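You operate a simulated robot arm through the tools that you are given. There is no shell and no other tool. Be economical: measure what you need, move in short steps, check, and stop when the job is done.

You are at the controls of a simulated two-armed robot. One attempt, no reset.

## Task
Put one of the brass plugs from the top of the rear bench on the black mat. Push the filter box door shut. Put the white filter labelled "57" from the top of the white bench in the inside of the steel tray on the store bench and the white filter marked "72" on the shelf under the lone steel table. Put the 60 filter from the top of the rear bench on the white filter panel there and the 100 filter on the bench mat. Any order will do. Set down upright: white filter, filter.

The check looks at the end state, three seconds after you hand in, the way a careful person would. Anything else that was tipped, shoved, dropped, spilled or broken makes it a failure.

## Robot
Two 7-joint arms with three-finger grippers on one trunk, on a base that drives. Base frame: it is fixed to the floor where the robot stands at the start and does not move with it; the origin is under the middle of the robot, x ahead of it, y to its left, z up. Readings come in m, degrees, newtons and seconds.
The left shoulder is at the start at [0.03, 0.124, 1.133], the right one opposite. With the tool pointing down near the work surface each hand reaches from about 0.1 to 0.78 m from the robot's upright axis, wherever it stands, measured 20 degrees to its own side. Places, roughly: bench mat (18x30 cm) [-2.88, 1.82, 0.9]; black mat [0.6, 1.2, 0.9]; brass plug [0.75, 0, 1]; filter [0.5, 1, 1]; filter box door [-3.1, -1.1, 1.8]; filter panel [0.5, 1.25, 1]; inside of the steel tray on the store bench (26x20 [-5.08, -1.36, 0.9]; shelf under the lone steel table [-2.2, 0.4, 0.2]; white filter [-1, -1.25, 1]. Payload 2.2 kg a hand.
Tool frame (each hand has its own): the origin (TCP) lies between the finger pads and is the grasp point; the fingertips stand 0.028 m ahead of it; z points along the fingers, y is the line along which they close. Largest opening 0.102 m; the body of the gripper starts 0.071 m behind the TCP.
Orientation is told as [roll, pitch, yaw] about the base's x, y, z axes, in that order, counted from this pose: with the fingers straight down and closing along the base's y, the tool's x points along the base's -x, its y along +y and its z along -z.

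## Interface
- The arms move only by the tool send_rows. It takes "left_moves", "right_moves" or both (then of equal length, played together; a hand with none holds still); each is a list of rows, each a list of 3 entries, a list of its own where there are three numbers: the closure in counts, from 0 (fully open) to 255 (shut), then the shift along the tool's x, y, z in m, then the turn, a rotation vector about the tool's x, y, z in degrees. In form: [[gripper, [tx, ty, tz], [ax, ay, az]], ...]. A call has 1 to 10 rows; each row shifts and turns the commanded pose from where the row before left it, along the tool's axes as they then stand. Each row takes 0.2 s and may step no farther than 0.05 m and 8.6 degrees from the row before; otherwise, or with a gripper value out of range, the whole call is refused. A pose out of reach is approached as far as the arm can. The call stops where the force on the tool passes 40 N (or 10 N more than at its start, if that is more) or the arm is blocked; 0.2 s more then pass. Each finger halts on what it meets, pressing with about 27 N; the grip force reading is that of the motor and also rises with nothing between the fingers. The clock runs only during rows and for 0.2 s after the last one: add rows that do not move to give the fingers time. It gives the time, the measured TCP pose, the force on the tool (base axes), the opening and the grip force at its end, in the units of the frame above (readings bear some noise), with the torque about the TCP (base axes, N m) and any sound that the robot's microphone picked up.
- Cameras (640 x 400 px; columns grow to the right, rows downward): "scene" is now at [0.0265, 0.0368, 1.8373]; the picture's right is [0.59, -0.81, 0.00], its down [-0.69, -0.51, -0.52] and it looks along [0.42, 0.31, -0.85] (base axes); focal length 251 px, centre (320, 200). "left" rides on the left gripper at [0.072, 0.038, -0.086] in its tool frame; the picture's right is [-0.46, 0.89, 0.00], its down [-0.60, -0.32, -0.73] and it looks along [-0.65, -0.34, 0.68] (tool axes); focal length 256 px, centre (320, 200). "right" rides on the right gripper at [0.069, 0.044, -0.086] in its tool frame; the picture's right is [-0.53, 0.85, 0.00], its down [-0.58, -0.36, -0.73] and it looks along [-0.62, -0.39, 0.68] (tool axes); focal length 256 px, centre (320, 200). There is no depth. A picture from a camera that has moved, and an enlarged one, comes with that camera's place and axes in the base frame and with its lens.
- grab_frame(camera): a new picture of that camera. The clock stands still meanwhile.
- move_column(by): slides the trunk up (or, below 0, down) by that many m; the arms and the scene camera ride with it, the base frame stays. It gives what a move gives, with no picture.
- drive_base(legs): drives the robot by 1 to 6 legs, each [ahead, left, turn to the left] in m, m and degrees, along the robot's own axes; the way and the turn of a leg run together, so that a leg with both is an arc; at most 1.5 m and 180 degrees a leg. The arms and the cameras ride along, it lands a little off, and it stops where it bumps. It gives what a move gives.
- turn_head(pan, tilt): turns the head with the scene camera to pan (to the left, within 143 degrees either way) and tilt (down, from -29 to 69), counted from straight ahead of the robot. It gives what a move gives.
- zoom(camera, box): a new picture of the part [left, top, right, bottom] of that camera's present view, enlarged. The clock stands still meanwhile.
- job_done(): hands the job in; it is judged then, once.

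Work in short steps. Places have to be worked out from the pictures, the camera data and where the tool is seen: move nearer, look again, correct. Check each grasp and each placing, and mend what went wrong. You have 175 turns and 148 pictures in all, those below and enlarged ones among them. Open the grippers and draw the arms clear of the work before you hand the job in, unless the task says otherwise; then end with one line.

The tools are called after "Emit:" by a JSON object that holds its "op" and its "data". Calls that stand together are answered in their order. send_rows: Moves the arms, as the interface text tells. Its arguments: {"type":"object","properties":{"left_moves":{"type":"array"},"right_moves":{"type":"array"}},"required":[]} The other tools are called the same way: move_column (by) slides the trunk up or down; drive_base (legs) drives the base; turn_head (pan, tilt) turns the head that bears the scene camera; grab_frame (camera) takes a picture; zoom (camera, box) takes an enlarged picture of a part of a camera's view; job_done () hands the job in.

At the start:

```text
clock: 0.0
left_position: [0.3812, 0.5811, 1.1407]
left_tool_rot: [0.0, -0.1, 0.0]
left_ft_force: [-0.2, 0.1, 0.1]
left_torque: [-0.01, 0.03, -0.03]
left_gripper_width: 0.1019
left_gripper_force: 0.0
right_position: [0.3359, 0.0681, 1.1522]
right_tool_rot: [-0.1, 0.0, 0.1]
right_ft_force: [1.0, 0.3, -0.6]
right_torque: [0.01, -0.02, 0.03]
right_gripper_width: 0.1018
right_gripper_force: 0.1
trunk travel left (down, up): [-0.375, 0.165]
robot x, y, heading: [-0.0002, -0.0015, -0.0]
head pan, tilt: [36.3, 58.7]
```

scene: 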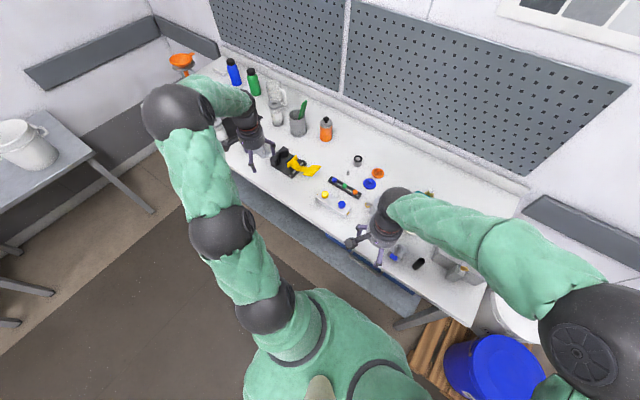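
right: 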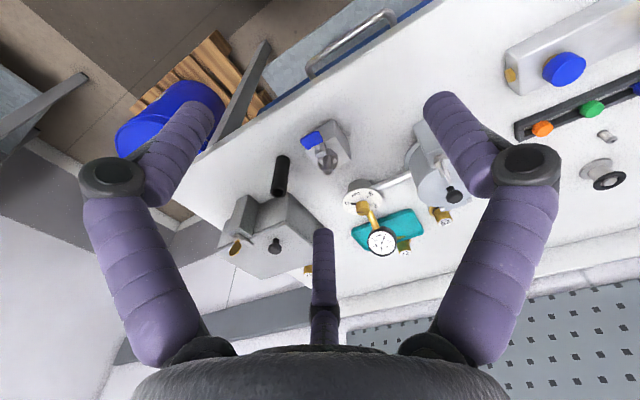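
left: 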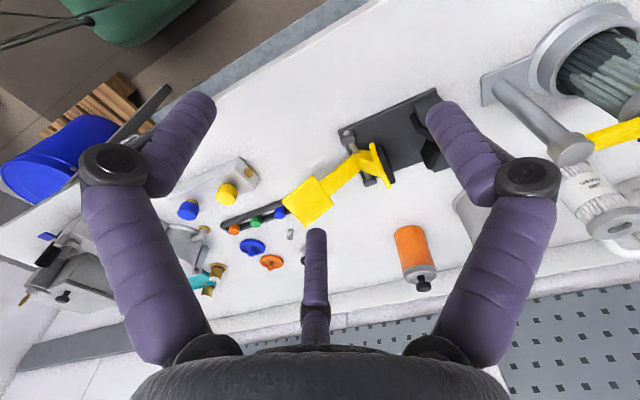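

I'll begin by looking at the rear bench in more detail: zoom on both parts of the scene view.

Emit:
{"op": "zoom", "data": {"camera": "scene", "box": [160, 40, 360, 200]}}

Emit:
{"op": "zoom", "data": {"camera": "scene", "box": [300, 130, 500, 290]}}

```text
2.50 times, centred on (260, 120) of scene
camera zoom: at [0.0265, 0.0368, 1.8373], right [0.59, -0.81, 0.0], down [-0.69, -0.51, -0.52], along [0.42, 0.31, -0.85], focal length 629 px, centre (470, 400)
```

zoom: 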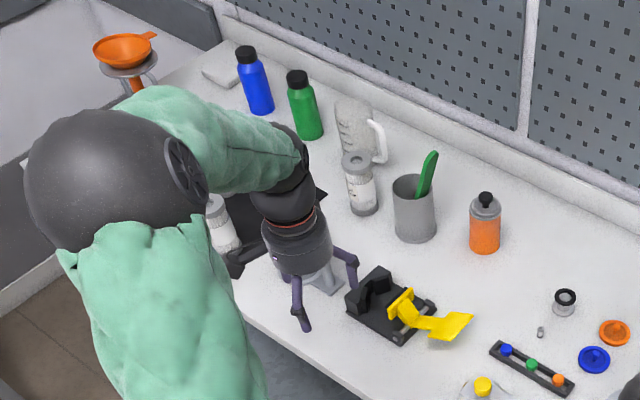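

```text
2.50 times, centred on (400, 210) of scene
camera zoom: at [0.0265, 0.0368, 1.8373], right [0.59, -0.81, 0.0], down [-0.69, -0.51, -0.52], along [0.42, 0.31, -0.85], focal length 629 px, centre (120, 175)
```

zoom: 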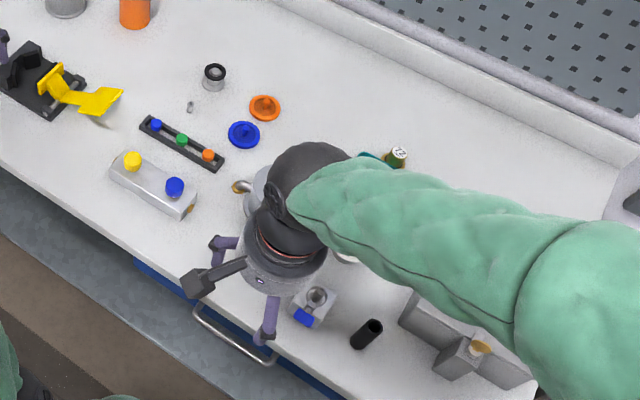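

Arms block the view. I'll retract both hands a little (tool +x is backwards) and up, then look again.

Emit:
{"op": "send_rows", "data": {"left_moves": [[0, [0, 0, -0.05], [0, 0, 0]], [0, [0, 0, -0.05], [0, 0, 0]], [0, [0.05, 0, 0], [0, 0, 0]], [0, [0.05, 0, 0], [0, 0, 0]], [0, [0.05, 0, 0], [0, 0, 0]], [0, [0.04, 0, 0], [0, 0, 0]]], "right_moves": [[0, [0, 0, -0.05], [0, 0, 0]], [0, [0, -0.05, -0.05], [0, 0, 0]], [0, [0.0, -0.05, 0], [0, 0, 0]], [0, [0, -0.05, 0], [0, 0, 0]], [0, [0.05, -0.05, 0], [0, 0, 0]], [0, [0.05, -0.05, 0], [0, 0, 0]]]}}

Emit:
{"op": "turn_head", "data": {"pan": 45, "tilt": 45}}

Emit:
{"op": "grab_frame", "data": {"camera": "scene"}}

```text
refused: row 2 steps farther than a row can; nothing moved
```

```text
clock: 0.8
left_position: [0.3814, 0.5816, 1.141]
left_tool_rot: [0.0, 0.0, 0.0]
left_ft_force: [-0.4, -0.2, 0.4]
left_torque: [0.03, -0.02, -0.01]
left_gripper_width: 0.1019
left_gripper_force: 0.0
right_position: [0.335, 0.0668, 1.1528]
right_tool_rot: [0.0, -0.1, 0.0]
right_ft_force: [0.1, 0.4, 0.0]
right_torque: [0.02, 0.04, 0.0]
right_gripper_width: 0.1018
right_gripper_force: 0.0
trunk travel left (down, up): [-0.375, 0.165]
robot x, y, heading: [0.0023, 0.0007, 0.2]
head pan, tilt: [45.0, 45.0]
```

```text
142 pictures are left
camera scene: at [0.0291, 0.0538, 1.8552], right [0.71, -0.71, 0.0], down [-0.5, -0.5, -0.71], along [0.5, 0.5, -0.71], focal length 251 px, centre (320, 200)
```

scene: 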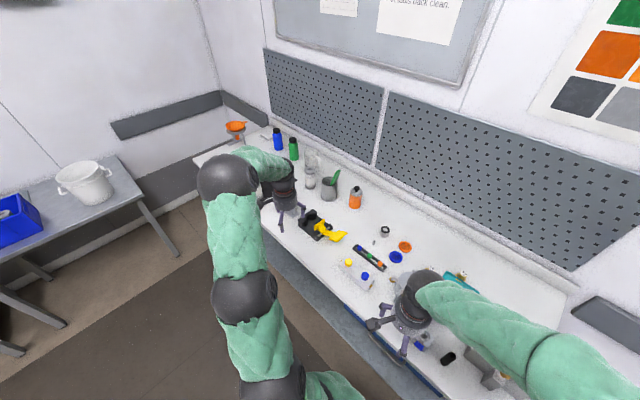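

The combined step was too long; retry with valid steps, then look around the room.

Emit:
{"op": "send_rows", "data": {"left_moves": [[0, [0, 0, -0.05], [0, 0, 0]], [0, [0, 0, -0.05], [0, 0, 0]], [0, [0.05, 0, 0], [0, 0, 0]], [0, [0.05, 0, 0], [0, 0, 0]], [0, [0.05, 0, 0], [0, 0, 0]], [0, [0.04, 0, 0], [0, 0, 0]], [0, [0.04, 0, 0], [0, 0, 0]]], "right_moves": [[0, [0, 0, -0.05], [0, 0, 0]], [0, [0, 0, -0.05], [0, 0, 0]], [0, [0.035, -0.035, 0], [0, 0, 0]], [0, [0.035, -0.035, 0], [0, 0, 0]], [0, [0.035, -0.035, 0], [0, 0, 0]], [0, [0.035, -0.035, 0], [0, 0, 0]], [0, [0, -0.05, 0], [0, 0, 0]]]}}

Emit:
{"op": "grab_frame", "data": {"camera": "scene"}}

Emit:
{"op": "turn_head", "data": {"pan": 130, "tilt": 25}}

Emit:
{"op": "grab_frame", "data": {"camera": "scene"}}

Emit:
{"op": "turn_head", "data": {"pan": -130, "tilt": 25}}

Emit:
{"op": "grab_frame", "data": {"camera": "scene"}}

```text
clock: 2.4
left_position: [0.1518, 0.5816, 1.2386]
left_tool_rot: [0.1, 0.0, -0.1]
left_ft_force: [-1.4, -0.7, -0.4]
left_torque: [0.03, -0.03, -0.01]
left_gripper_width: 0.1019
left_gripper_force: 0.0
right_position: [0.1955, -0.1246, 1.2501]
right_tool_rot: [0.1, 0.1, 0.0]
right_ft_force: [-0.2, 0.8, 0.2]
right_torque: [-0.01, 0.0, -0.03]
right_gripper_width: 0.1021
right_gripper_force: 0.0
trunk travel left (down, up): [-0.375, 0.165]
robot x, y, heading: [-0.0008, -0.0051, 0.2]
head pan, tilt: [45.0, 45.0]
```

```text
141 pictures are left
camera scene: at [0.0274, 0.0522, 1.8553], right [0.71, -0.71, 0.0], down [-0.5, -0.5, -0.71], along [0.5, 0.5, -0.71], focal length 251 px, centre (320, 200)
```

scene: 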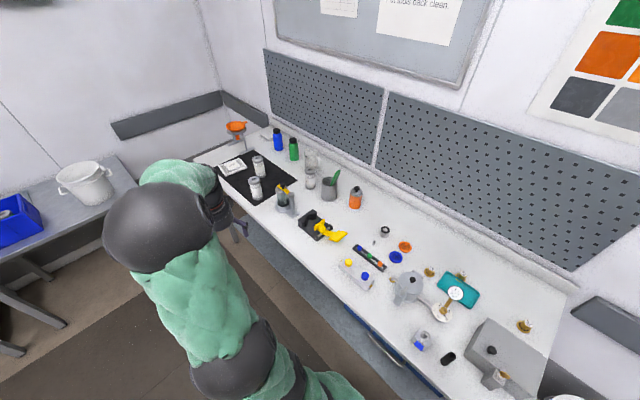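

```text
clock: 4.0
left_position: [0.1533, 0.5824, 1.2372]
left_tool_rot: [0.0, 0.0, 0.0]
left_ft_force: [-0.1, 0.8, -1.1]
left_torque: [-0.02, 0.02, 0.02]
left_gripper_width: 0.1022
left_gripper_force: 0.1
right_position: [0.1957, -0.1231, 1.2513]
right_tool_rot: [0.0, -0.1, -0.1]
right_ft_force: [-0.6, 0.2, 0.3]
right_torque: [0.01, -0.02, 0.01]
right_gripper_width: 0.1018
right_gripper_force: 0.1
trunk travel left (down, up): [-0.375, 0.165]
robot x, y, heading: [-0.001, 0.0014, -0.1]
head pan, tilt: [130.0, 25.0]
```

```text
140 pictures are left
camera scene: at [-0.0877, 0.067, 1.8858], right [0.77, 0.64, 0.0], down [0.27, -0.32, -0.91], along [-0.58, 0.69, -0.42], focal length 251 px, centre (320, 200)
```

scene: 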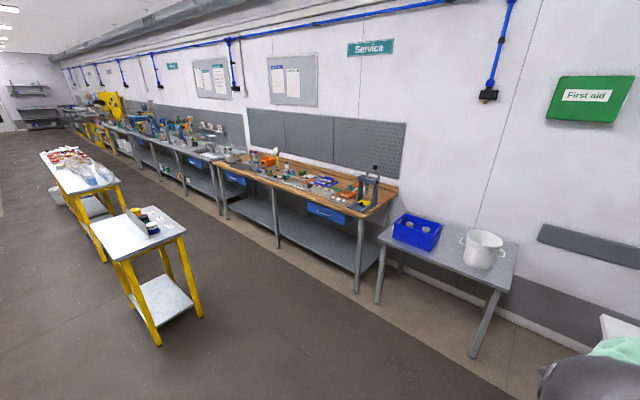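

```text
clock: 7.6
left_position: [0.1507, 0.5822, 1.2373]
left_tool_rot: [0.0, 0.0, -0.1]
left_ft_force: [-0.2, 0.2, -0.1]
left_torque: [0.01, 0.02, 0.02]
left_gripper_width: 0.1021
left_gripper_force: 0.1
right_position: [0.1959, -0.1222, 1.2513]
right_tool_rot: [0.0, 0.0, 0.0]
right_ft_force: [-0.1, 0.0, 0.8]
right_torque: [0.01, 0.02, 0.03]
right_gripper_width: 0.1022
right_gripper_force: 0.1
trunk travel left (down, up): [-0.375, 0.165]
robot x, y, heading: [-0.0012, -0.0023, 0.1]
head pan, tilt: [-130.0, 25.0]
```

```text
139 pictures are left
camera scene: at [-0.0878, -0.0743, 1.8858], right [-0.77, 0.64, 0.0], down [0.27, 0.32, -0.91], along [-0.58, -0.69, -0.42], focal length 251 px, centre (320, 200)
```

scene: 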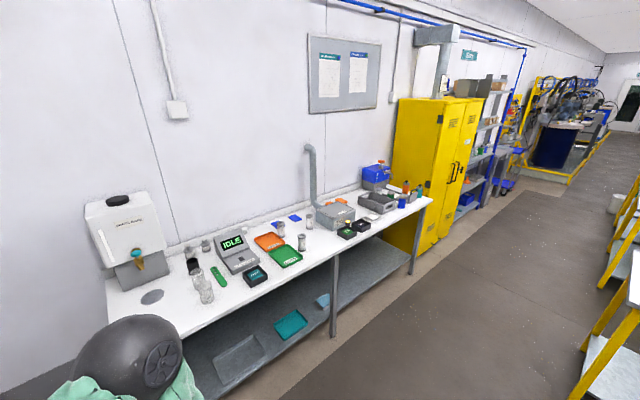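

Overview obtained. Now zoom in on the rear bench for filters and plugs.

Emit:
{"op": "turn_head", "data": {"pan": 45, "tilt": 45}}

Emit:
{"op": "zoom", "data": {"camera": "scene", "box": [200, 110, 360, 210]}}

Emit:
{"op": "zoom", "data": {"camera": "scene", "box": [370, 220, 562, 340]}}

Emit:
{"op": "grab_frame", "data": {"camera": "right"}}

```text
clock: 10.2
left_position: [0.151, 0.5831, 1.2377]
left_tool_rot: [0.0, 0.0, 0.0]
left_ft_force: [0.2, -0.4, -0.6]
left_torque: [0.03, 0.01, -0.01]
left_gripper_width: 0.1021
left_gripper_force: 0.1
right_position: [0.196, -0.1233, 1.2504]
right_tool_rot: [0.0, 0.0, 0.0]
right_ft_force: [-0.2, -0.8, -0.1]
right_torque: [-0.01, -0.02, -0.01]
right_gripper_width: 0.1017
right_gripper_force: 0.1
trunk travel left (down, up): [-0.375, 0.165]
robot x, y, heading: [0.0035, -0.0017, 0.2]
head pan, tilt: [45.0, 45.0]
```

```text
4.00 times, centred on (280, 160) of scene
camera zoom: at [0.0289, 0.0538, 1.8552], right [0.71, -0.71, 0.0], down [-0.5, -0.5, -0.71], along [0.5, 0.5, -0.71], focal length 1006 px, centre (480, 360)
```

zoom: 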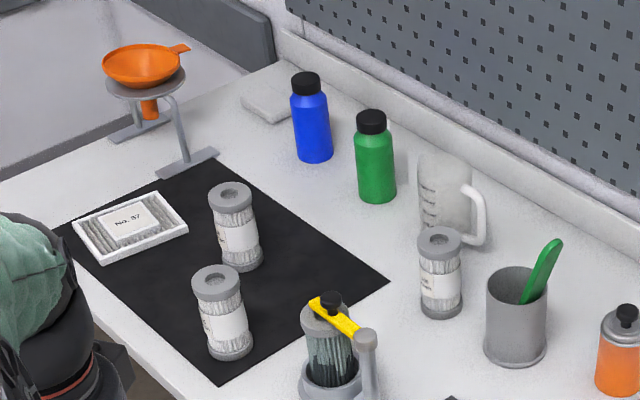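

```text
3.33 times, centred on (466, 280) of scene
camera zoom: at [0.0289, 0.0538, 1.8552], right [0.71, -0.71, 0.0], down [-0.5, -0.5, -0.71], along [0.5, 0.5, -0.71], focal length 838 px, centre (-167, -67)
```

zoom: 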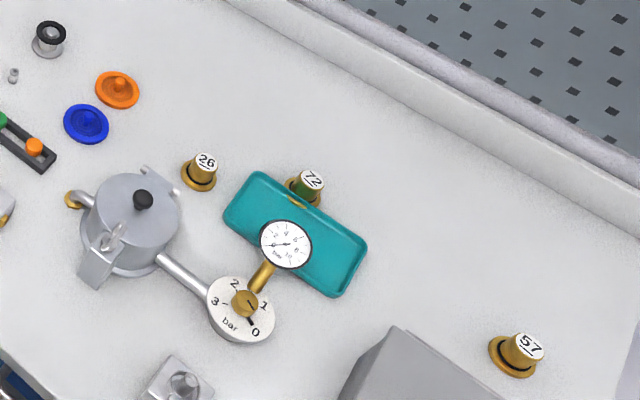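

```text
136 pictures are left
camera right: at [0.1264, -0.0791, 1.3377], right [0.53, 0.85, 0.0], down [0.58, -0.36, 0.73], along [0.62, -0.39, -0.68], focal length 256 px, centre (320, 200)
```

right: 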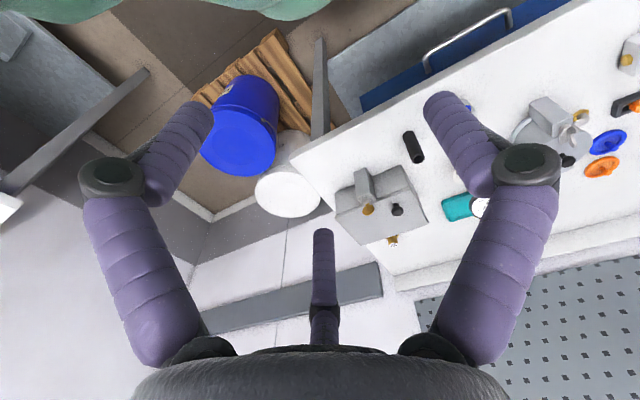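

Plugs labelled 26, 72 and 57 are brass; 26 at about (0.70, 0.10) is well accessible. I'll bring the left hand over toward it and look with its camera.

Emit:
{"op": "send_rows", "data": {"left_moves": [[0, [-0.035, -0.035, 0], [0, 0, 0]], [0, [-0.035, -0.035, 0], [0, 0, 0]], [0, [-0.035, -0.035, 0], [0, 0, 0]], [0, [-0.035, -0.035, 0], [0, 0, 0]], [0, [-0.035, -0.035, 0], [0, 0, 0]], [0, [-0.035, -0.035, 0], [0, 0, 0]], [0, [-0.035, -0.035, 0], [0, 0, 0]], [0, [-0.035, -0.035, 0], [0, 0, 0]], [0, [-0.035, -0.035, 0], [0, 0, 0]], [0, [-0.035, -0.035, 0], [0, 0, 0]]]}}

Emit:
{"op": "send_rows", "data": {"left_moves": [[0, [-0.02, -0.035, 0], [0, 0, -8]], [0, [-0.02, -0.035, 0], [0, 0, -8]], [0, [-0.025, -0.035, 0], [0, 0, -8]], [0, [0, 0, 0], [0, 0, -8]], [0, [0, 0, 0], [0, 0, -8]]]}}

Emit:
{"op": "grab_frame", "data": {"camera": "left"}}

Emit:
{"op": "grab_frame", "data": {"camera": "scene"}}

```text
clock: 12.4
left_position: [0.5034, 0.2295, 1.2399]
left_tool_rot: [0.0, 0.1, 0.1]
left_ft_force: [0.1, 0.9, 0.1]
left_torque: [0.0, 0.02, -0.02]
left_gripper_width: 0.102
left_gripper_force: 0.0
right_position: [0.1986, -0.1231, 1.2498]
right_tool_rot: [0.0, 0.1, 0.0]
right_ft_force: [0.5, 0.4, 0.3]
right_torque: [0.06, 0.0, -0.02]
right_gripper_width: 0.1023
right_gripper_force: 0.0
trunk travel left (down, up): [-0.375, 0.165]
robot x, y, heading: [0.0022, 0.0005, 0.2]
head pan, tilt: [45.0, 45.0]
```

```text
clock: 13.6
left_position: [0.5804, 0.1375, 1.2403]
left_tool_rot: [0.0, 0.1, 40.1]
left_ft_force: [-0.1, -0.2, 0.1]
left_torque: [0.0, 0.0, -0.02]
left_gripper_width: 0.1023
left_gripper_force: 0.0
right_position: [0.1955, -0.1238, 1.2508]
right_tool_rot: [0.0, 0.0, 0.1]
right_ft_force: [-0.1, 0.0, 0.9]
right_torque: [0.01, 0.0, -0.02]
right_gripper_width: 0.102
right_gripper_force: 0.0
trunk travel left (down, up): [-0.375, 0.165]
robot x, y, heading: [0.0007, -0.0017, 0.2]
head pan, tilt: [45.0, 45.0]
```

```text
135 pictures are left
camera left: at [0.5011, 0.1192, 1.3258], right [-0.22, 0.98, 0.0], down [0.67, 0.15, 0.73], along [0.71, 0.16, -0.68], focal length 256 px, centre (320, 200)
```

left: 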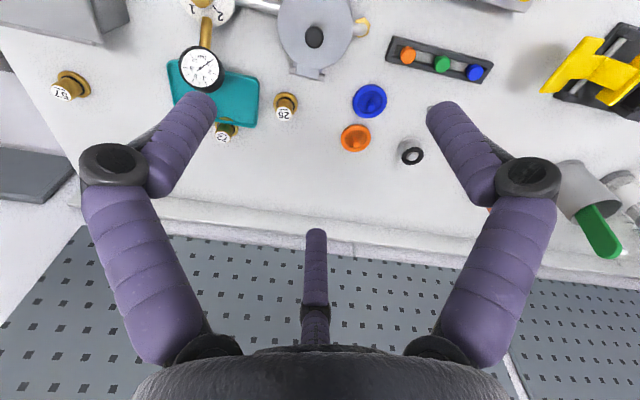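

```text
134 pictures are left
camera scene: at [0.0296, 0.0534, 1.8552], right [0.71, -0.71, 0.0], down [-0.5, -0.5, -0.71], along [0.5, 0.5, -0.71], focal length 251 px, centre (320, 200)
```

scene: 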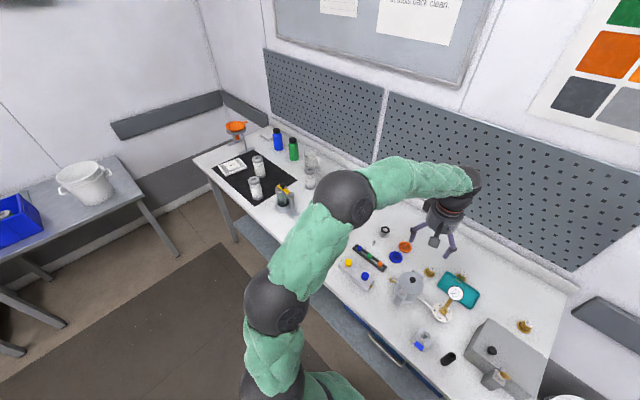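

Plug 26 is at about (0.705, 0.106); closing roughly along x is freest. I'll turn the left hand to yaw about −70°, keeping the wrist camera on the free side.

Emit:
{"op": "send_rows", "data": {"left_moves": [[0, [0, 0, 0], [0, 0, 8.5]], [0, [0, 0, 0], [0, 0, 8.5]], [0, [0, 0, 0], [0, 0, 8.5]], [0, [0, 0, 0], [0, 0, 8.5]], [0, [0, 0, 0], [0, 0, 8.5]], [0, [0, 0, 0], [0, 0, 8.5]], [0, [0, 0, 0], [0, 0, 8.5]], [0, [0, 0, 0], [0, 0, 8.5]], [0, [0, 0, 0], [0, 0, 8.5]], [0, [0, 0, 0], [0, 0, 8.5]]]}}

Emit:
{"op": "send_rows", "data": {"left_moves": [[0, [0, 0, 0], [0, 0, 8.5]], [0, [0, 0, 0], [0, 0, 8.5]], [0, [0, 0, 0], [0, 0, 8.1]], [0, [0, 0.045, 0], [0, 0, 0]], [0, [0, 0.045, 0], [0, 0, 0]], [0, [0, 0, 0.045], [0, 0, 0]], [0, [0, 0, 0.045], [0, 0, 0]]]}}

Emit:
{"op": "grab_frame", "data": {"camera": "left"}}

```text
clock: 15.8
left_position: [0.58, 0.1373, 1.2405]
left_tool_rot: [0.0, 0.1, -45.2]
left_ft_force: [0.2, -0.4, -0.2]
left_torque: [0.0, 0.02, 0.01]
left_gripper_width: 0.1017
left_gripper_force: 0.0
right_position: [0.1954, -0.1232, 1.2507]
right_tool_rot: [0.0, 0.0, 0.0]
right_ft_force: [0.0, 1.3, 0.6]
right_torque: [-0.01, 0.03, -0.03]
right_gripper_width: 0.1021
right_gripper_force: 0.1
trunk travel left (down, up): [-0.375, 0.165]
robot x, y, heading: [-0.001, 0.0012, 0.2]
head pan, tilt: [45.0, 45.0]
```

```text
clock: 17.4
left_position: [0.6647, 0.1695, 1.1496]
left_tool_rot: [-0.1, 0.0, -70.1]
left_ft_force: [-0.6, 0.3, 0.7]
left_torque: [-0.03, 0.02, -0.01]
left_gripper_width: 0.1018
left_gripper_force: 0.0
right_position: [0.1977, -0.1239, 1.2499]
right_tool_rot: [0.0, 0.1, 0.0]
right_ft_force: [0.9, -0.8, 0.4]
right_torque: [-0.02, 0.04, 0.01]
right_gripper_width: 0.102
right_gripper_force: 0.0
trunk travel left (down, up): [-0.375, 0.165]
robot x, y, heading: [-0.0015, 0.0027, -0.1]
head pan, tilt: [45.0, 45.0]
```

```text
133 pictures are left
camera left: at [0.6763, 0.2498, 1.2344], right [0.99, -0.14, 0.0], down [-0.09, -0.68, 0.73], along [-0.1, -0.72, -0.68], focal length 256 px, centre (320, 200)
```

left: 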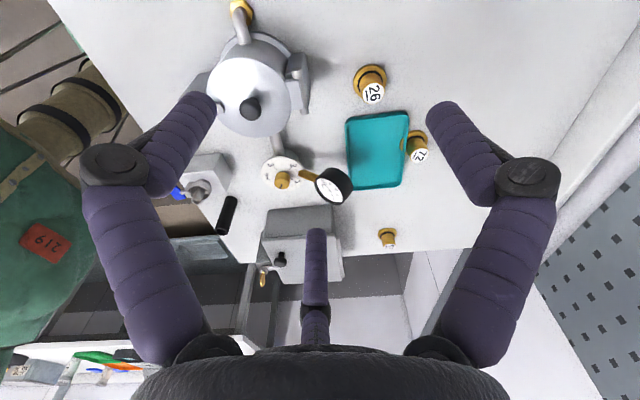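

Plug 26 located at about (0.718, 0.116), roughly 5 cm tall. Align above it, part-close the fingers, descend to z≈1.04 and check.

Emit:
{"op": "send_rows", "data": {"left_moves": [[70, [-0.034, 0.016, 0], [0, 0, 0]], [70, [-0.034, 0.016, 0], [0, 0, 0]], [70, [0, 0, 0.05], [0, 0, 0]], [70, [0, 0, 0.05], [0, 0, 0]], [70, [0, 0, 0], [0, 0, 0]]]}}

Emit:
{"op": "grab_frame", "data": {"camera": "left"}}

Emit:
{"op": "zoom", "data": {"camera": "scene", "box": [370, 220, 530, 320]}}

```text
clock: 18.6
left_position: [0.718, 0.117, 1.0522]
left_tool_rot: [0.2, 0.1, -70.1]
left_ft_force: [0.2, -0.4, 0.2]
left_torque: [0.01, 0.0, -0.02]
left_gripper_width: 0.0741
left_gripper_force: 0.1
right_position: [0.1963, -0.1235, 1.252]
right_tool_rot: [0.0, 0.0, -0.1]
right_ft_force: [-1.3, 0.0, 0.3]
right_torque: [-0.02, -0.01, -0.01]
right_gripper_width: 0.102
right_gripper_force: 0.1
trunk travel left (down, up): [-0.375, 0.165]
robot x, y, heading: [-0.001, -0.0016, 0.1]
head pan, tilt: [45.0, 45.0]
```

```text
132 pictures are left
camera left: at [0.73, 0.1971, 1.1372], right [0.99, -0.14, 0.0], down [-0.09, -0.68, 0.73], along [-0.1, -0.72, -0.68], focal length 256 px, centre (320, 200)
```

left: 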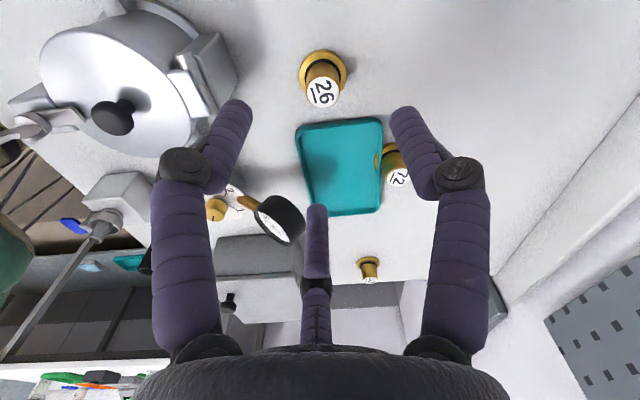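

```text
4.00 times, centred on (450, 270) of scene
camera zoom: at [0.0276, 0.054, 1.8553], right [0.71, -0.71, 0.0], down [-0.5, -0.5, -0.71], along [0.5, 0.5, -0.71], focal length 1006 px, centre (-200, -80)
```

zoom: 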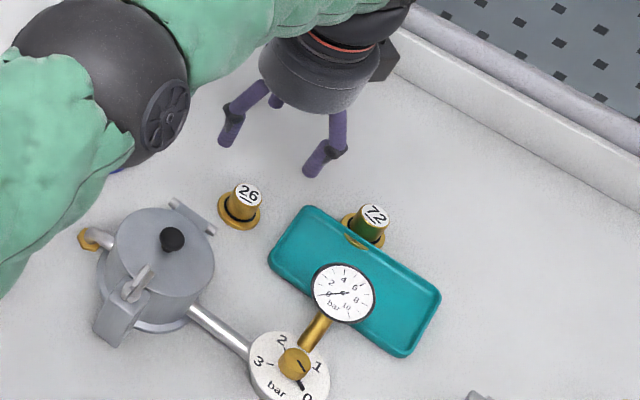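

Plug at (0.721, 0.113), top ≈0.945. Fine-correct, descend to TCP z≈0.938 and close.

Emit:
{"op": "send_rows", "data": {"left_moves": [[70, [-0.005, 0.0015, 0.04], [0, 0, 0]], [70, [0, 0, 0.04], [0, 0, 0]], [70, [0, 0, 0.034], [0, 0, 0]], [70, [0, 0, 0], [0, 0, 0]], [200, [0, 0, 0], [0, 0, 0]], [200, [0, 0, 0], [0, 0, 0]], [200, [0, 0, 0], [0, 0, 0]]]}}

Emit:
{"op": "grab_frame", "data": {"camera": "left"}}

```text
clock: 20.2
left_position: [0.719, 0.1127, 0.9344]
left_tool_rot: [-0.1, 0.1, -70.1]
left_ft_force: [-0.4, -0.7, -0.3]
left_torque: [-0.02, 0.01, -0.02]
left_gripper_width: 0.0264
left_gripper_force: 27.1
right_position: [0.196, -0.1245, 1.25]
right_tool_rot: [0.0, 0.0, 0.0]
right_ft_force: [0.7, 0.0, 0.6]
right_torque: [-0.02, 0.0, 0.0]
right_gripper_width: 0.102
right_gripper_force: 0.0
trunk travel left (down, up): [-0.375, 0.165]
robot x, y, heading: [0.0006, -0.0004, 0.2]
head pan, tilt: [45.0, 45.0]
```

```text
130 pictures are left
camera left: at [0.7314, 0.192, 1.0199], right [0.99, -0.14, 0.0], down [-0.09, -0.68, 0.73], along [-0.1, -0.72, -0.68], focal length 256 px, centre (320, 200)
```

left: 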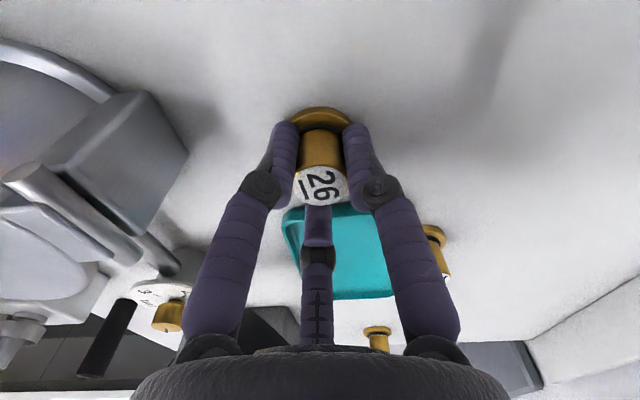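

Gripped (26 mm). Lift and draw back, then strafe left toward the black mat.

Emit:
{"op": "send_rows", "data": {"left_moves": [[200, [0, 0, -0.05], [0, 0, 0]], [200, [0, 0, -0.05], [0, 0, 0]], [200, [0, 0, -0.05], [0, 0, 0]], [200, [0, 0, -0.05], [0, 0, 0]], [200, [0, 0, -0.05], [0, 0, 0]], [200, [0.017, -0.046, 0], [0, 0, 0]], [200, [0.017, -0.046, 0], [0, 0, 0]], [200, [0.017, -0.046, 0], [0, 0, 0]], [200, [0.017, -0.046, 0], [0, 0, 0]], [200, [0.017, -0.046, 0], [0, 0, 0]]]}}

Emit:
{"op": "drive_base", "data": {"legs": [[0, 0.85, 0]]}}

Emit:
{"op": "turn_head", "data": {"pan": 35, "tilt": 50}}

Emit:
{"op": "grab_frame", "data": {"camera": "scene"}}

```text
clock: 22.4
left_position: [0.4732, 0.1121, 1.1873]
left_tool_rot: [0.1, -0.2, -70.1]
left_ft_force: [-0.4, -0.4, 1.0]
left_torque: [0.0, -0.04, 0.0]
left_gripper_width: 0.0221
left_gripper_force: 0.1
right_position: [0.1944, -0.124, 1.2517]
right_tool_rot: [0.0, 0.0, 0.0]
right_ft_force: [0.3, 0.5, 0.6]
right_torque: [0.02, -0.04, -0.03]
right_gripper_width: 0.1021
right_gripper_force: 0.1
trunk travel left (down, up): [-0.375, 0.165]
robot x, y, heading: [0.0009, -0.0002, -0.1]
head pan, tilt: [45.0, 45.0]
```

```text
clock: 26.9
left_position: [0.4776, 0.9594, 1.1869]
left_tool_rot: [0.0, 0.0, -70.3]
left_ft_force: [0.1, 0.4, 0.8]
left_torque: [0.02, 0.01, 0.05]
left_gripper_width: 0.0219
left_gripper_force: 0.1
right_position: [0.1975, 0.7253, 1.2516]
right_tool_rot: [0.1, -0.1, -0.2]
right_ft_force: [-0.1, -0.9, 0.0]
right_torque: [0.0, -0.01, -0.02]
right_gripper_width: 0.102
right_gripper_force: 0.1
trunk travel left (down, up): [-0.375, 0.165]
robot x, y, heading: [0.0, 0.8539, -0.2]
head pan, tilt: [45.0, 45.0]
```

```text
clock: 27.6
left_position: [0.4765, 0.9596, 1.1864]
left_tool_rot: [0.1, 0.1, -70.3]
left_ft_force: [-0.5, 0.6, 0.3]
left_torque: [0.03, 0.01, 0.03]
left_gripper_width: 0.022
left_gripper_force: 0.0
right_position: [0.198, 0.7257, 1.2508]
right_tool_rot: [0.0, -0.1, -0.3]
right_ft_force: [-0.9, -0.3, 0.4]
right_torque: [0.03, 0.02, -0.01]
right_gripper_width: 0.102
right_gripper_force: 0.0
trunk travel left (down, up): [-0.375, 0.165]
robot x, y, heading: [-0.0018, 0.8506, -0.6]
head pan, tilt: [35.0, 50.0]
```

```text
129 pictures are left
camera scene: at [0.0364, 0.8899, 1.8483], right [0.57, -0.82, 0.0], down [-0.63, -0.44, -0.64], along [0.53, 0.37, -0.77], focal length 251 px, centre (320, 200)
```

scene: 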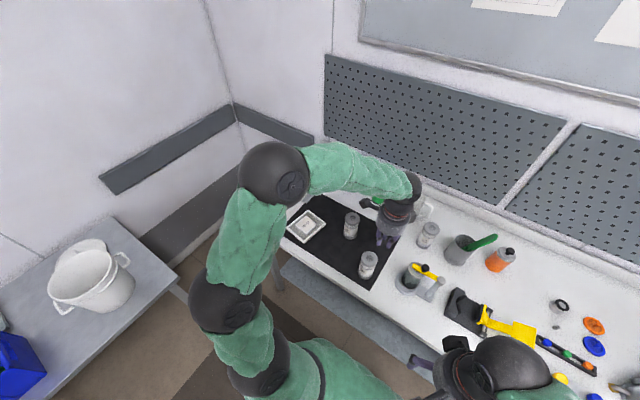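

The gripper read 22 mm with no force: command 200 equals 22 mm opening, so the plug slipped. Let me see where it is.

Emit:
{"op": "grab_frame", "data": {"camera": "left"}}

Emit:
{"op": "turn_head", "data": {"pan": -50, "tilt": 45}}

Emit:
{"op": "grab_frame", "data": {"camera": "scene"}}

```text
128 pictures are left
camera left: at [0.489, 1.0408, 1.2726], right [0.99, -0.14, 0.0], down [-0.1, -0.68, 0.73], along [-0.1, -0.72, -0.68], focal length 256 px, centre (320, 200)
```

left: 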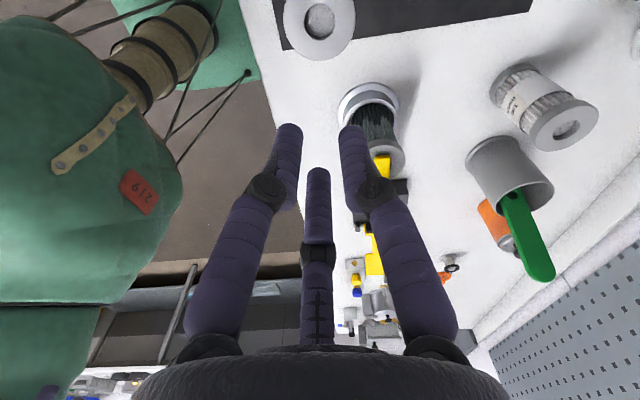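

```text
clock: 29.2
left_position: [0.4777, 0.9603, 1.1861]
left_tool_rot: [0.1, 0.0, -70.2]
left_ft_force: [-0.2, 0.5, -0.1]
left_torque: [0.0, 0.05, 0.0]
left_gripper_width: 0.0221
left_gripper_force: 0.0
right_position: [0.1978, 0.726, 1.2512]
right_tool_rot: [-0.1, 0.0, -0.2]
right_ft_force: [1.1, -0.1, 0.0]
right_torque: [0.02, 0.04, -0.01]
right_gripper_width: 0.1021
right_gripper_force: 0.0
trunk travel left (down, up): [-0.375, 0.165]
robot x, y, heading: [0.002, 0.8474, -0.2]
head pan, tilt: [-50.0, 45.0]
```

```text
127 pictures are left
camera scene: at [0.0252, 0.7836, 1.8552], right [-0.77, -0.64, 0.0], down [-0.45, 0.54, -0.71], along [0.45, -0.54, -0.71], focal length 251 px, centre (320, 200)
```

scene: 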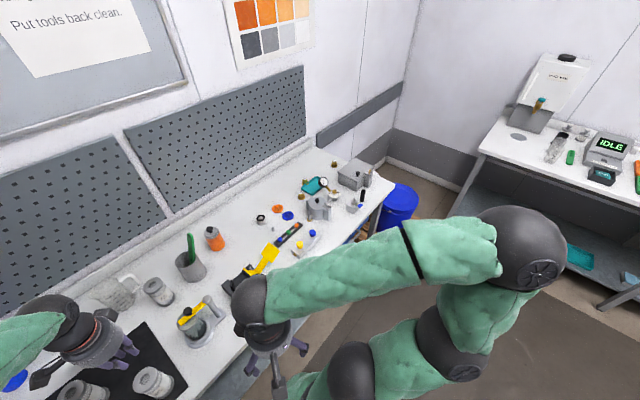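

Check the plug location near the teal tray.

Emit:
{"op": "zoom", "data": {"camera": "scene", "box": [250, 150, 410, 250]}}

Emit:
{"op": "zoom", "data": {"camera": "scene", "box": [40, 250, 240, 400]}}

```text
4.00 times, centred on (330, 200) of scene
camera zoom: at [0.0252, 0.7836, 1.8552], right [-0.77, -0.64, 0.0], down [-0.45, 0.54, -0.71], along [0.45, -0.54, -0.71], focal length 1006 px, centre (280, 200)
```

zoom: 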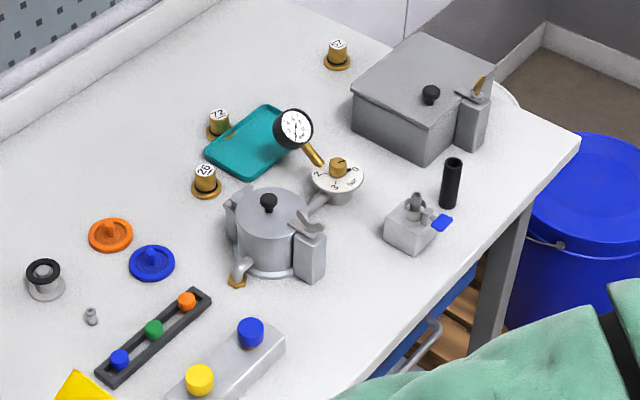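

```text
2.67 times, centred on (140, 325) of scene
camera zoom: at [0.0252, 0.7836, 1.8552], right [-0.77, -0.64, 0.0], down [-0.45, 0.54, -0.71], along [0.45, -0.54, -0.71], focal length 670 px, centre (800, -133)
```

zoom: 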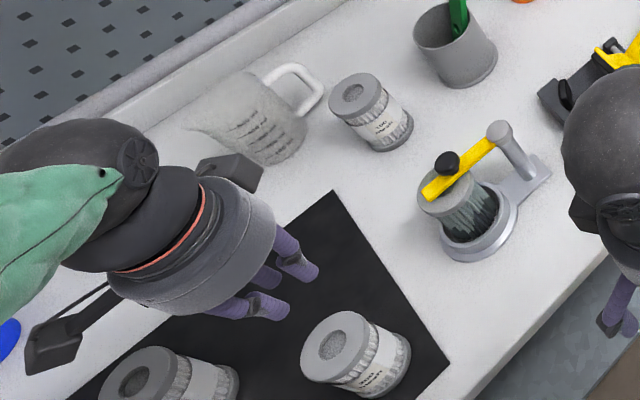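

The plug is still upright in its place; I'll return for it with a firmer grip. First read the filter labels while here.

Emit:
{"op": "zoom", "data": {"camera": "left", "box": [480, 50, 620, 160]}}

Emit:
{"op": "turn_head", "data": {"pan": 30, "tilt": 55}}

Emit:
{"op": "zoom", "data": {"camera": "scene", "box": [270, 160, 430, 260]}}

```text
3.64 times, centred on (550, 105) of left
camera zoom: at [0.489, 1.0409, 1.2726], right [0.99, -0.14, 0.0], down [-0.1, -0.68, 0.73], along [-0.1, -0.72, -0.68], focal length 931 px, centre (-516, 546)
```

zoom: 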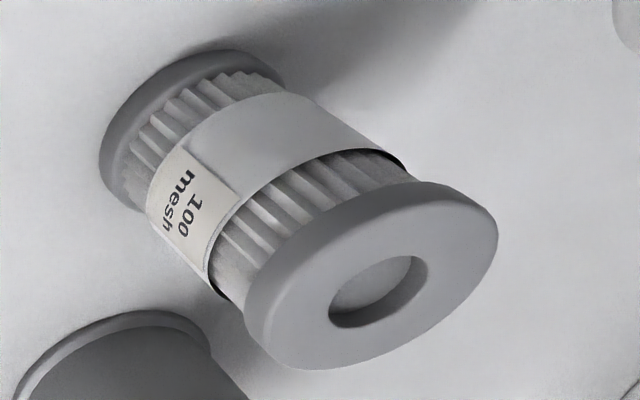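

```text
clock: 30.8
left_position: [0.4766, 0.9617, 1.1864]
left_tool_rot: [0.0, 0.0, -70.4]
left_ft_force: [0.2, 0.2, 0.0]
left_torque: [-0.01, -0.01, 0.0]
left_gripper_width: 0.0221
left_gripper_force: 0.1
right_position: [0.1984, 0.7259, 1.2504]
right_tool_rot: [0.0, 0.0, -0.2]
right_ft_force: [0.2, 0.5, -0.7]
right_torque: [-0.01, -0.03, 0.03]
right_gripper_width: 0.1019
right_gripper_force: 0.0
trunk travel left (down, up): [-0.375, 0.165]
robot x, y, heading: [0.0022, 0.8496, -0.4]
head pan, tilt: [30.0, 55.0]
```

```text
4.00 times, centred on (350, 210) of scene
camera zoom: at [0.0358, 0.8818, 1.8418], right [0.5, -0.87, 0.0], down [-0.71, -0.41, -0.57], along [0.5, 0.28, -0.82], focal length 1006 px, centre (200, 160)
```

zoom: 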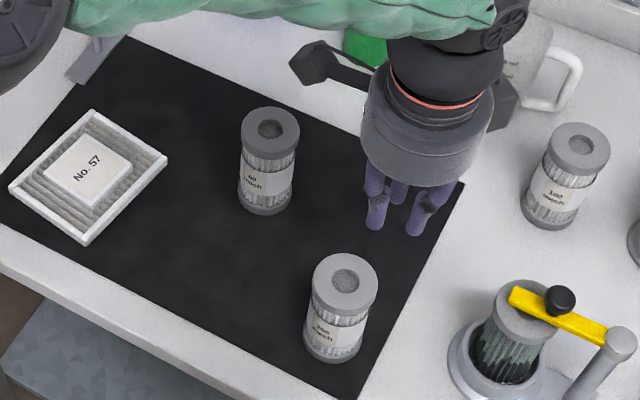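

C is "100 mesh"; the far one on the mat looks like "60". Zoom to verify.

Emit:
{"op": "zoom", "data": {"camera": "scene", "box": [322, 180, 370, 220]}}

```text
10.00 times, centred on (346, 200) of scene
camera zoom: at [0.0358, 0.8818, 1.8418], right [0.5, -0.87, 0.0], down [-0.71, -0.41, -0.57], along [0.5, 0.28, -0.82], focal length 2514 px, centre (60, 200)
```

zoom: 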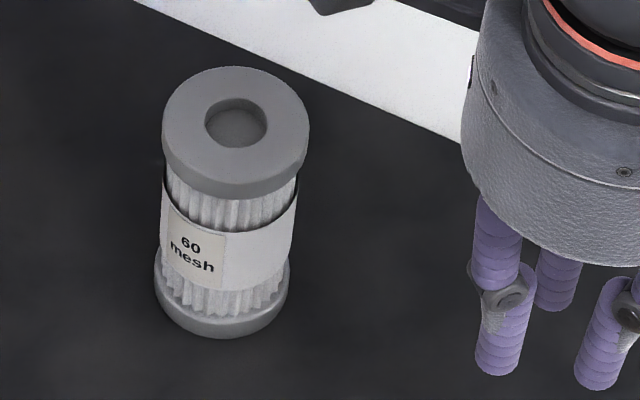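

Confirmed: "60 mesh" at about (0.592, 1.111), 13 cm tall, 6 cm wide. Strafe a bit left, open the hand and hover above it.

Emit:
{"op": "drive_base", "data": {"legs": [[0, 0.1, 0]]}}

Emit:
{"op": "send_rows", "data": {"left_moves": [[0, [0, 0.03, -0.02], [0, 0, 0]], [0, [0.003, 0.04, 0], [0, 0, 0]], [0, [0.003, 0.03, 0], [0, 0, 0]], [0, [0.003, 0.025, 0], [0, 0, 0]], [0, [0, 0, 0], [0, 0, 0]]]}}

Emit:
{"op": "grab_frame", "data": {"camera": "left"}}

Emit:
{"op": "grab_frame", "data": {"camera": "scene"}}

```text
clock: 31.9
left_position: [0.478, 1.058, 1.187]
left_tool_rot: [0.1, 0.0, -70.4]
left_ft_force: [-0.6, 0.5, -0.3]
left_torque: [-0.05, 0.02, -0.01]
left_gripper_width: 0.0219
left_gripper_force: 0.0
right_position: [0.1979, 0.8235, 1.2512]
right_tool_rot: [0.0, 0.0, -0.3]
right_ft_force: [-0.8, -0.3, 1.4]
right_torque: [-0.04, 0.01, 0.01]
right_gripper_width: 0.1022
right_gripper_force: 0.1
trunk travel left (down, up): [-0.375, 0.165]
robot x, y, heading: [0.0002, 0.9464, 0.2]
head pan, tilt: [30.0, 55.0]
```

```text
clock: 33.1
left_position: [0.593, 1.1086, 1.2058]
left_tool_rot: [0.0, 0.1, -70.3]
left_ft_force: [-1.0, 0.4, 0.0]
left_torque: [0.01, -0.01, 0.02]
left_gripper_width: 0.1021
left_gripper_force: 0.0
right_position: [0.1971, 0.8237, 1.2516]
right_tool_rot: [-0.1, 0.0, -0.2]
right_ft_force: [-0.9, -0.3, 0.0]
right_torque: [0.01, -0.01, 0.0]
right_gripper_width: 0.1021
right_gripper_force: 0.1
trunk travel left (down, up): [-0.375, 0.165]
robot x, y, heading: [0.0074, 0.9463, -0.0]
head pan, tilt: [30.0, 55.0]
```

```text
121 pictures are left
camera left: at [0.6043, 1.1888, 1.2918], right [0.99, -0.14, 0.0], down [-0.1, -0.68, 0.73], along [-0.1, -0.72, -0.68], focal length 256 px, centre (320, 200)
```

left: 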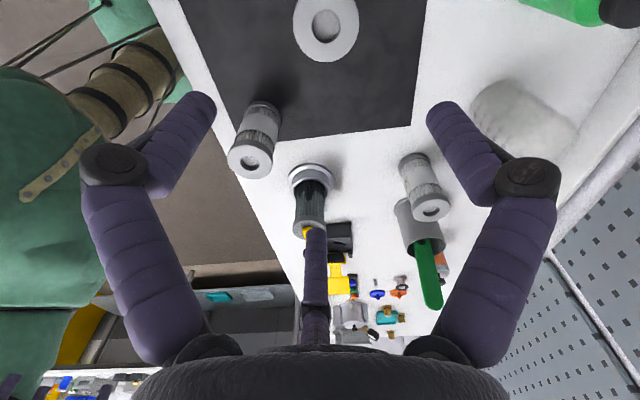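

```text
120 pictures are left
camera scene: at [0.0352, 0.9789, 1.8418], right [0.5, -0.87, 0.0], down [-0.71, -0.41, -0.57], along [0.5, 0.28, -0.82], focal length 251 px, centre (320, 200)
```

scene: 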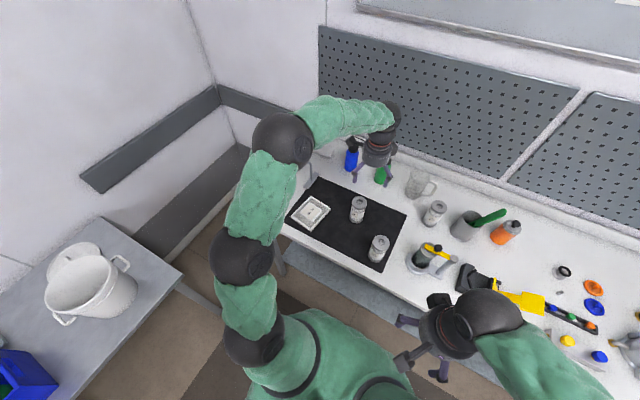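

Wrist view puts the filter top near (0.602, 1.130). Adjust and lower to z≈1.12 for a check.

Emit:
{"op": "send_rows", "data": {"left_moves": [[0, [0.016, 0.015, 0.02], [0, 0, 0]], [0, [0, 0, 0.04], [0, 0, 0]], [0, [0, 0, 0.02], [0, 0, 0]]]}}

Emit:
{"op": "grab_frame", "data": {"camera": "left"}}

Emit:
{"op": "zoom", "data": {"camera": "scene", "box": [290, 110, 450, 270]}}

```text
clock: 33.9
left_position: [0.6022, 1.1283, 1.1261]
left_tool_rot: [0.0, 0.0, -70.3]
left_ft_force: [0.5, 1.0, -0.3]
left_torque: [-0.02, -0.02, -0.02]
left_gripper_width: 0.1017
left_gripper_force: 0.2
right_position: [0.1988, 0.8226, 1.2501]
right_tool_rot: [0.0, 0.1, -0.2]
right_ft_force: [0.0, 0.5, -0.3]
right_torque: [-0.02, 0.0, 0.02]
right_gripper_width: 0.102
right_gripper_force: 0.0
trunk travel left (down, up): [-0.375, 0.165]
robot x, y, heading: [-0.0024, 0.945, 0.1]
head pan, tilt: [30.0, 55.0]
```

```text
119 pictures are left
camera left: at [0.6138, 1.209, 1.2111], right [0.99, -0.14, 0.0], down [-0.1, -0.68, 0.73], along [-0.1, -0.72, -0.68], focal length 256 px, centre (320, 200)
```

left: 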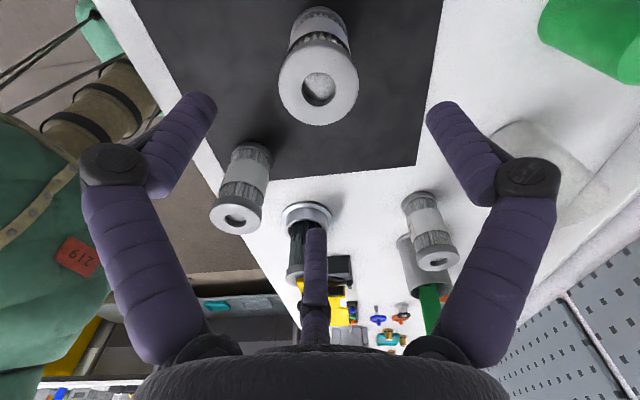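

```text
2.50 times, centred on (370, 190) of scene
camera zoom: at [0.0367, 0.9799, 1.8418], right [0.5, -0.87, 0.0], down [-0.71, -0.41, -0.57], along [0.5, 0.28, -0.82], focal length 629 px, centre (195, 225)
```

zoom: 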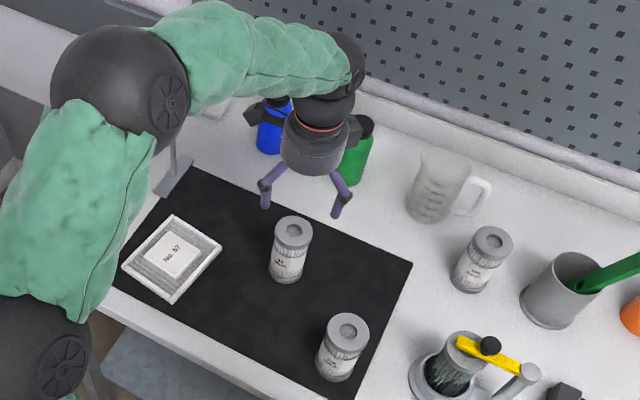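

Filter top at (0.602, 1.133, ~1.025). Correct slightly, descend to z≈0.985, close.

Emit:
{"op": "send_rows", "data": {"left_moves": [[0, [0.005, 0.0015, 0.04], [0, 0, 0]], [0, [0, 0, 0.05], [0, 0, 0]], [0, [0, 0, 0.05], [0, 0, 0]], [255, [0, 0, 0], [0, 0, 0]], [255, [0, 0, 0], [0, 0, 0]], [255, [0, 0, 0], [0, 0, 0]]]}}

Emit:
{"op": "grab_frame", "data": {"camera": "left"}}

```text
clock: 35.3
left_position: [0.6017, 1.134, 0.988]
left_tool_rot: [0.0, 0.1, -70.2]
left_ft_force: [0.7, -0.6, 2.5]
left_torque: [0.06, -0.03, 0.0]
left_gripper_width: 0.0585
left_gripper_force: 26.9
right_position: [0.1979, 0.8237, 1.2514]
right_tool_rot: [0.0, 0.1, -0.2]
right_ft_force: [0.2, -0.5, 0.1]
right_torque: [0.0, 0.0, 0.0]
right_gripper_width: 0.1021
right_gripper_force: 0.1
trunk travel left (down, up): [-0.375, 0.165]
robot x, y, heading: [0.0048, 0.9427, -0.1]
head pan, tilt: [30.0, 55.0]
```

```text
117 pictures are left
camera left: at [0.6131, 1.2152, 1.0739], right [0.99, -0.14, 0.0], down [-0.1, -0.68, 0.73], along [-0.1, -0.72, -0.68], focal length 256 px, centre (320, 200)
```

left: 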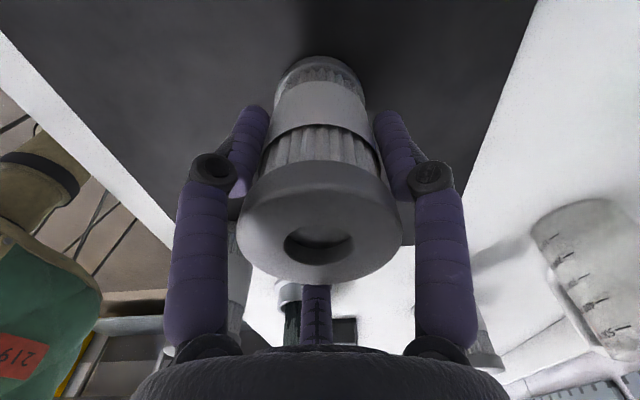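

Held (58 mm). Lift 10 cm and move over the white panel at about (0.512, 1.302).

Emit:
{"op": "send_rows", "data": {"left_moves": [[255, [0, 0, -0.05], [0, 0, 0]], [255, [0, 0, -0.05], [0, 0, 0]], [255, [0.047, -0.007, 0], [0, 0, 0]], [255, [0.047, -0.007, 0], [0, 0, 0]], [255, [0.047, -0.007, 0], [0, 0, 0]], [255, [0.047, -0.007, 0], [0, 0, 0]], [255, [0, 0, 0.03], [0, 0, 0]]]}}

Emit:
{"op": "zoom", "data": {"camera": "scene", "box": [270, 130, 390, 250]}}

Emit:
{"op": "grab_frame", "data": {"camera": "left"}}

```text
clock: 36.9
left_position: [0.5146, 1.3014, 1.0564]
left_tool_rot: [0.0, 0.1, -70.4]
left_ft_force: [0.7, 0.2, 0.3]
left_torque: [0.03, 0.03, 0.02]
left_gripper_width: 0.058
left_gripper_force: 26.6
right_position: [0.1987, 0.8225, 1.2495]
right_tool_rot: [0.0, 0.1, -0.2]
right_ft_force: [1.1, 0.4, -0.4]
right_torque: [0.03, 0.02, -0.03]
right_gripper_width: 0.1019
right_gripper_force: 0.0
trunk travel left (down, up): [-0.375, 0.165]
robot x, y, heading: [0.0013, 0.9485, -0.2]
head pan, tilt: [30.0, 55.0]
```

```text
3.33 times, centred on (330, 190) of scene
camera zoom: at [0.0387, 0.9788, 1.8417], right [0.5, -0.87, 0.0], down [-0.71, -0.41, -0.57], along [0.5, 0.28, -0.82], focal length 838 px, centre (287, 233)
```

zoom: 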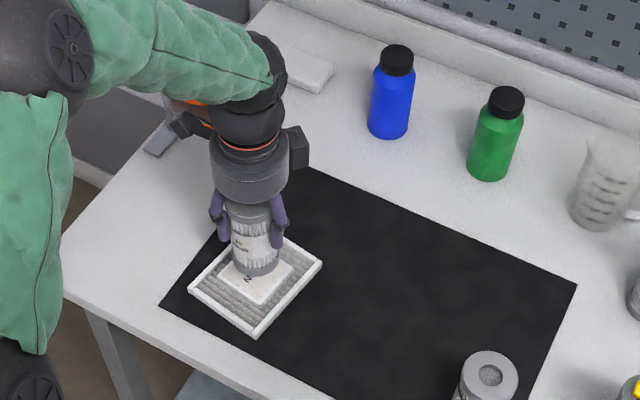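

```text
115 pictures are left
camera left: at [0.526, 1.3817, 1.1421], right [0.99, -0.14, 0.0], down [-0.1, -0.68, 0.73], along [-0.1, -0.72, -0.68], focal length 256 px, centre (320, 200)
```

left: 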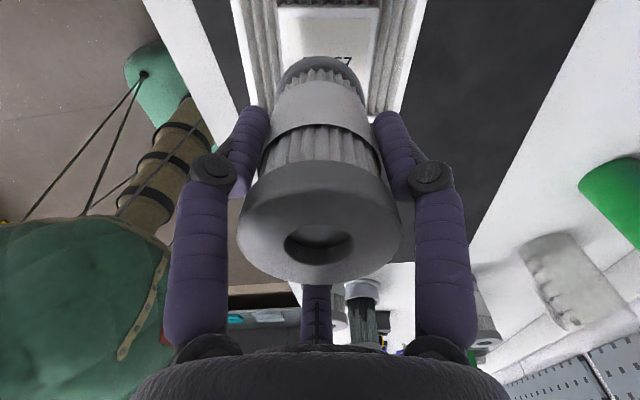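

Nearly centred; nudge +8 mm x and lower 35 mm, then feel for contact.

Emit:
{"op": "send_rows", "data": {"left_moves": [[255, [-0.003, 0.008, 0.0], [0, 0, 0]], [255, [0, 0, 0.02], [0, 0, 0]], [255, [0, 0, 0.015], [0, 0, 0]]]}}

Emit:
{"op": "zoom", "data": {"camera": "scene", "box": [270, 130, 390, 250]}}

```text
clock: 37.7
left_position: [0.5205, 1.3007, 1.0209]
left_tool_rot: [-0.1, 0.0, -70.3]
left_ft_force: [0.2, 0.4, -0.2]
left_torque: [0.02, -0.01, 0.01]
left_gripper_width: 0.0584
left_gripper_force: 27.2
right_position: [0.1979, 0.8242, 1.2512]
right_tool_rot: [0.0, 0.1, -0.3]
right_ft_force: [-0.3, 0.6, -0.2]
right_torque: [0.02, 0.01, 0.01]
right_gripper_width: 0.1019
right_gripper_force: 0.0
trunk travel left (down, up): [-0.375, 0.165]
robot x, y, heading: [0.0006, 0.9477, -0.1]
head pan, tilt: [30.0, 55.0]
```

```text
3.33 times, centred on (330, 190) of scene
camera zoom: at [0.0364, 0.9795, 1.8418], right [0.5, -0.87, 0.0], down [-0.71, -0.41, -0.57], along [0.5, 0.28, -0.82], focal length 838 px, centre (287, 233)
```

zoom: 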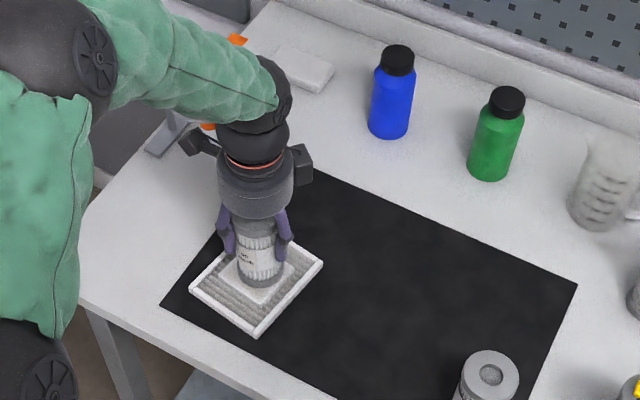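

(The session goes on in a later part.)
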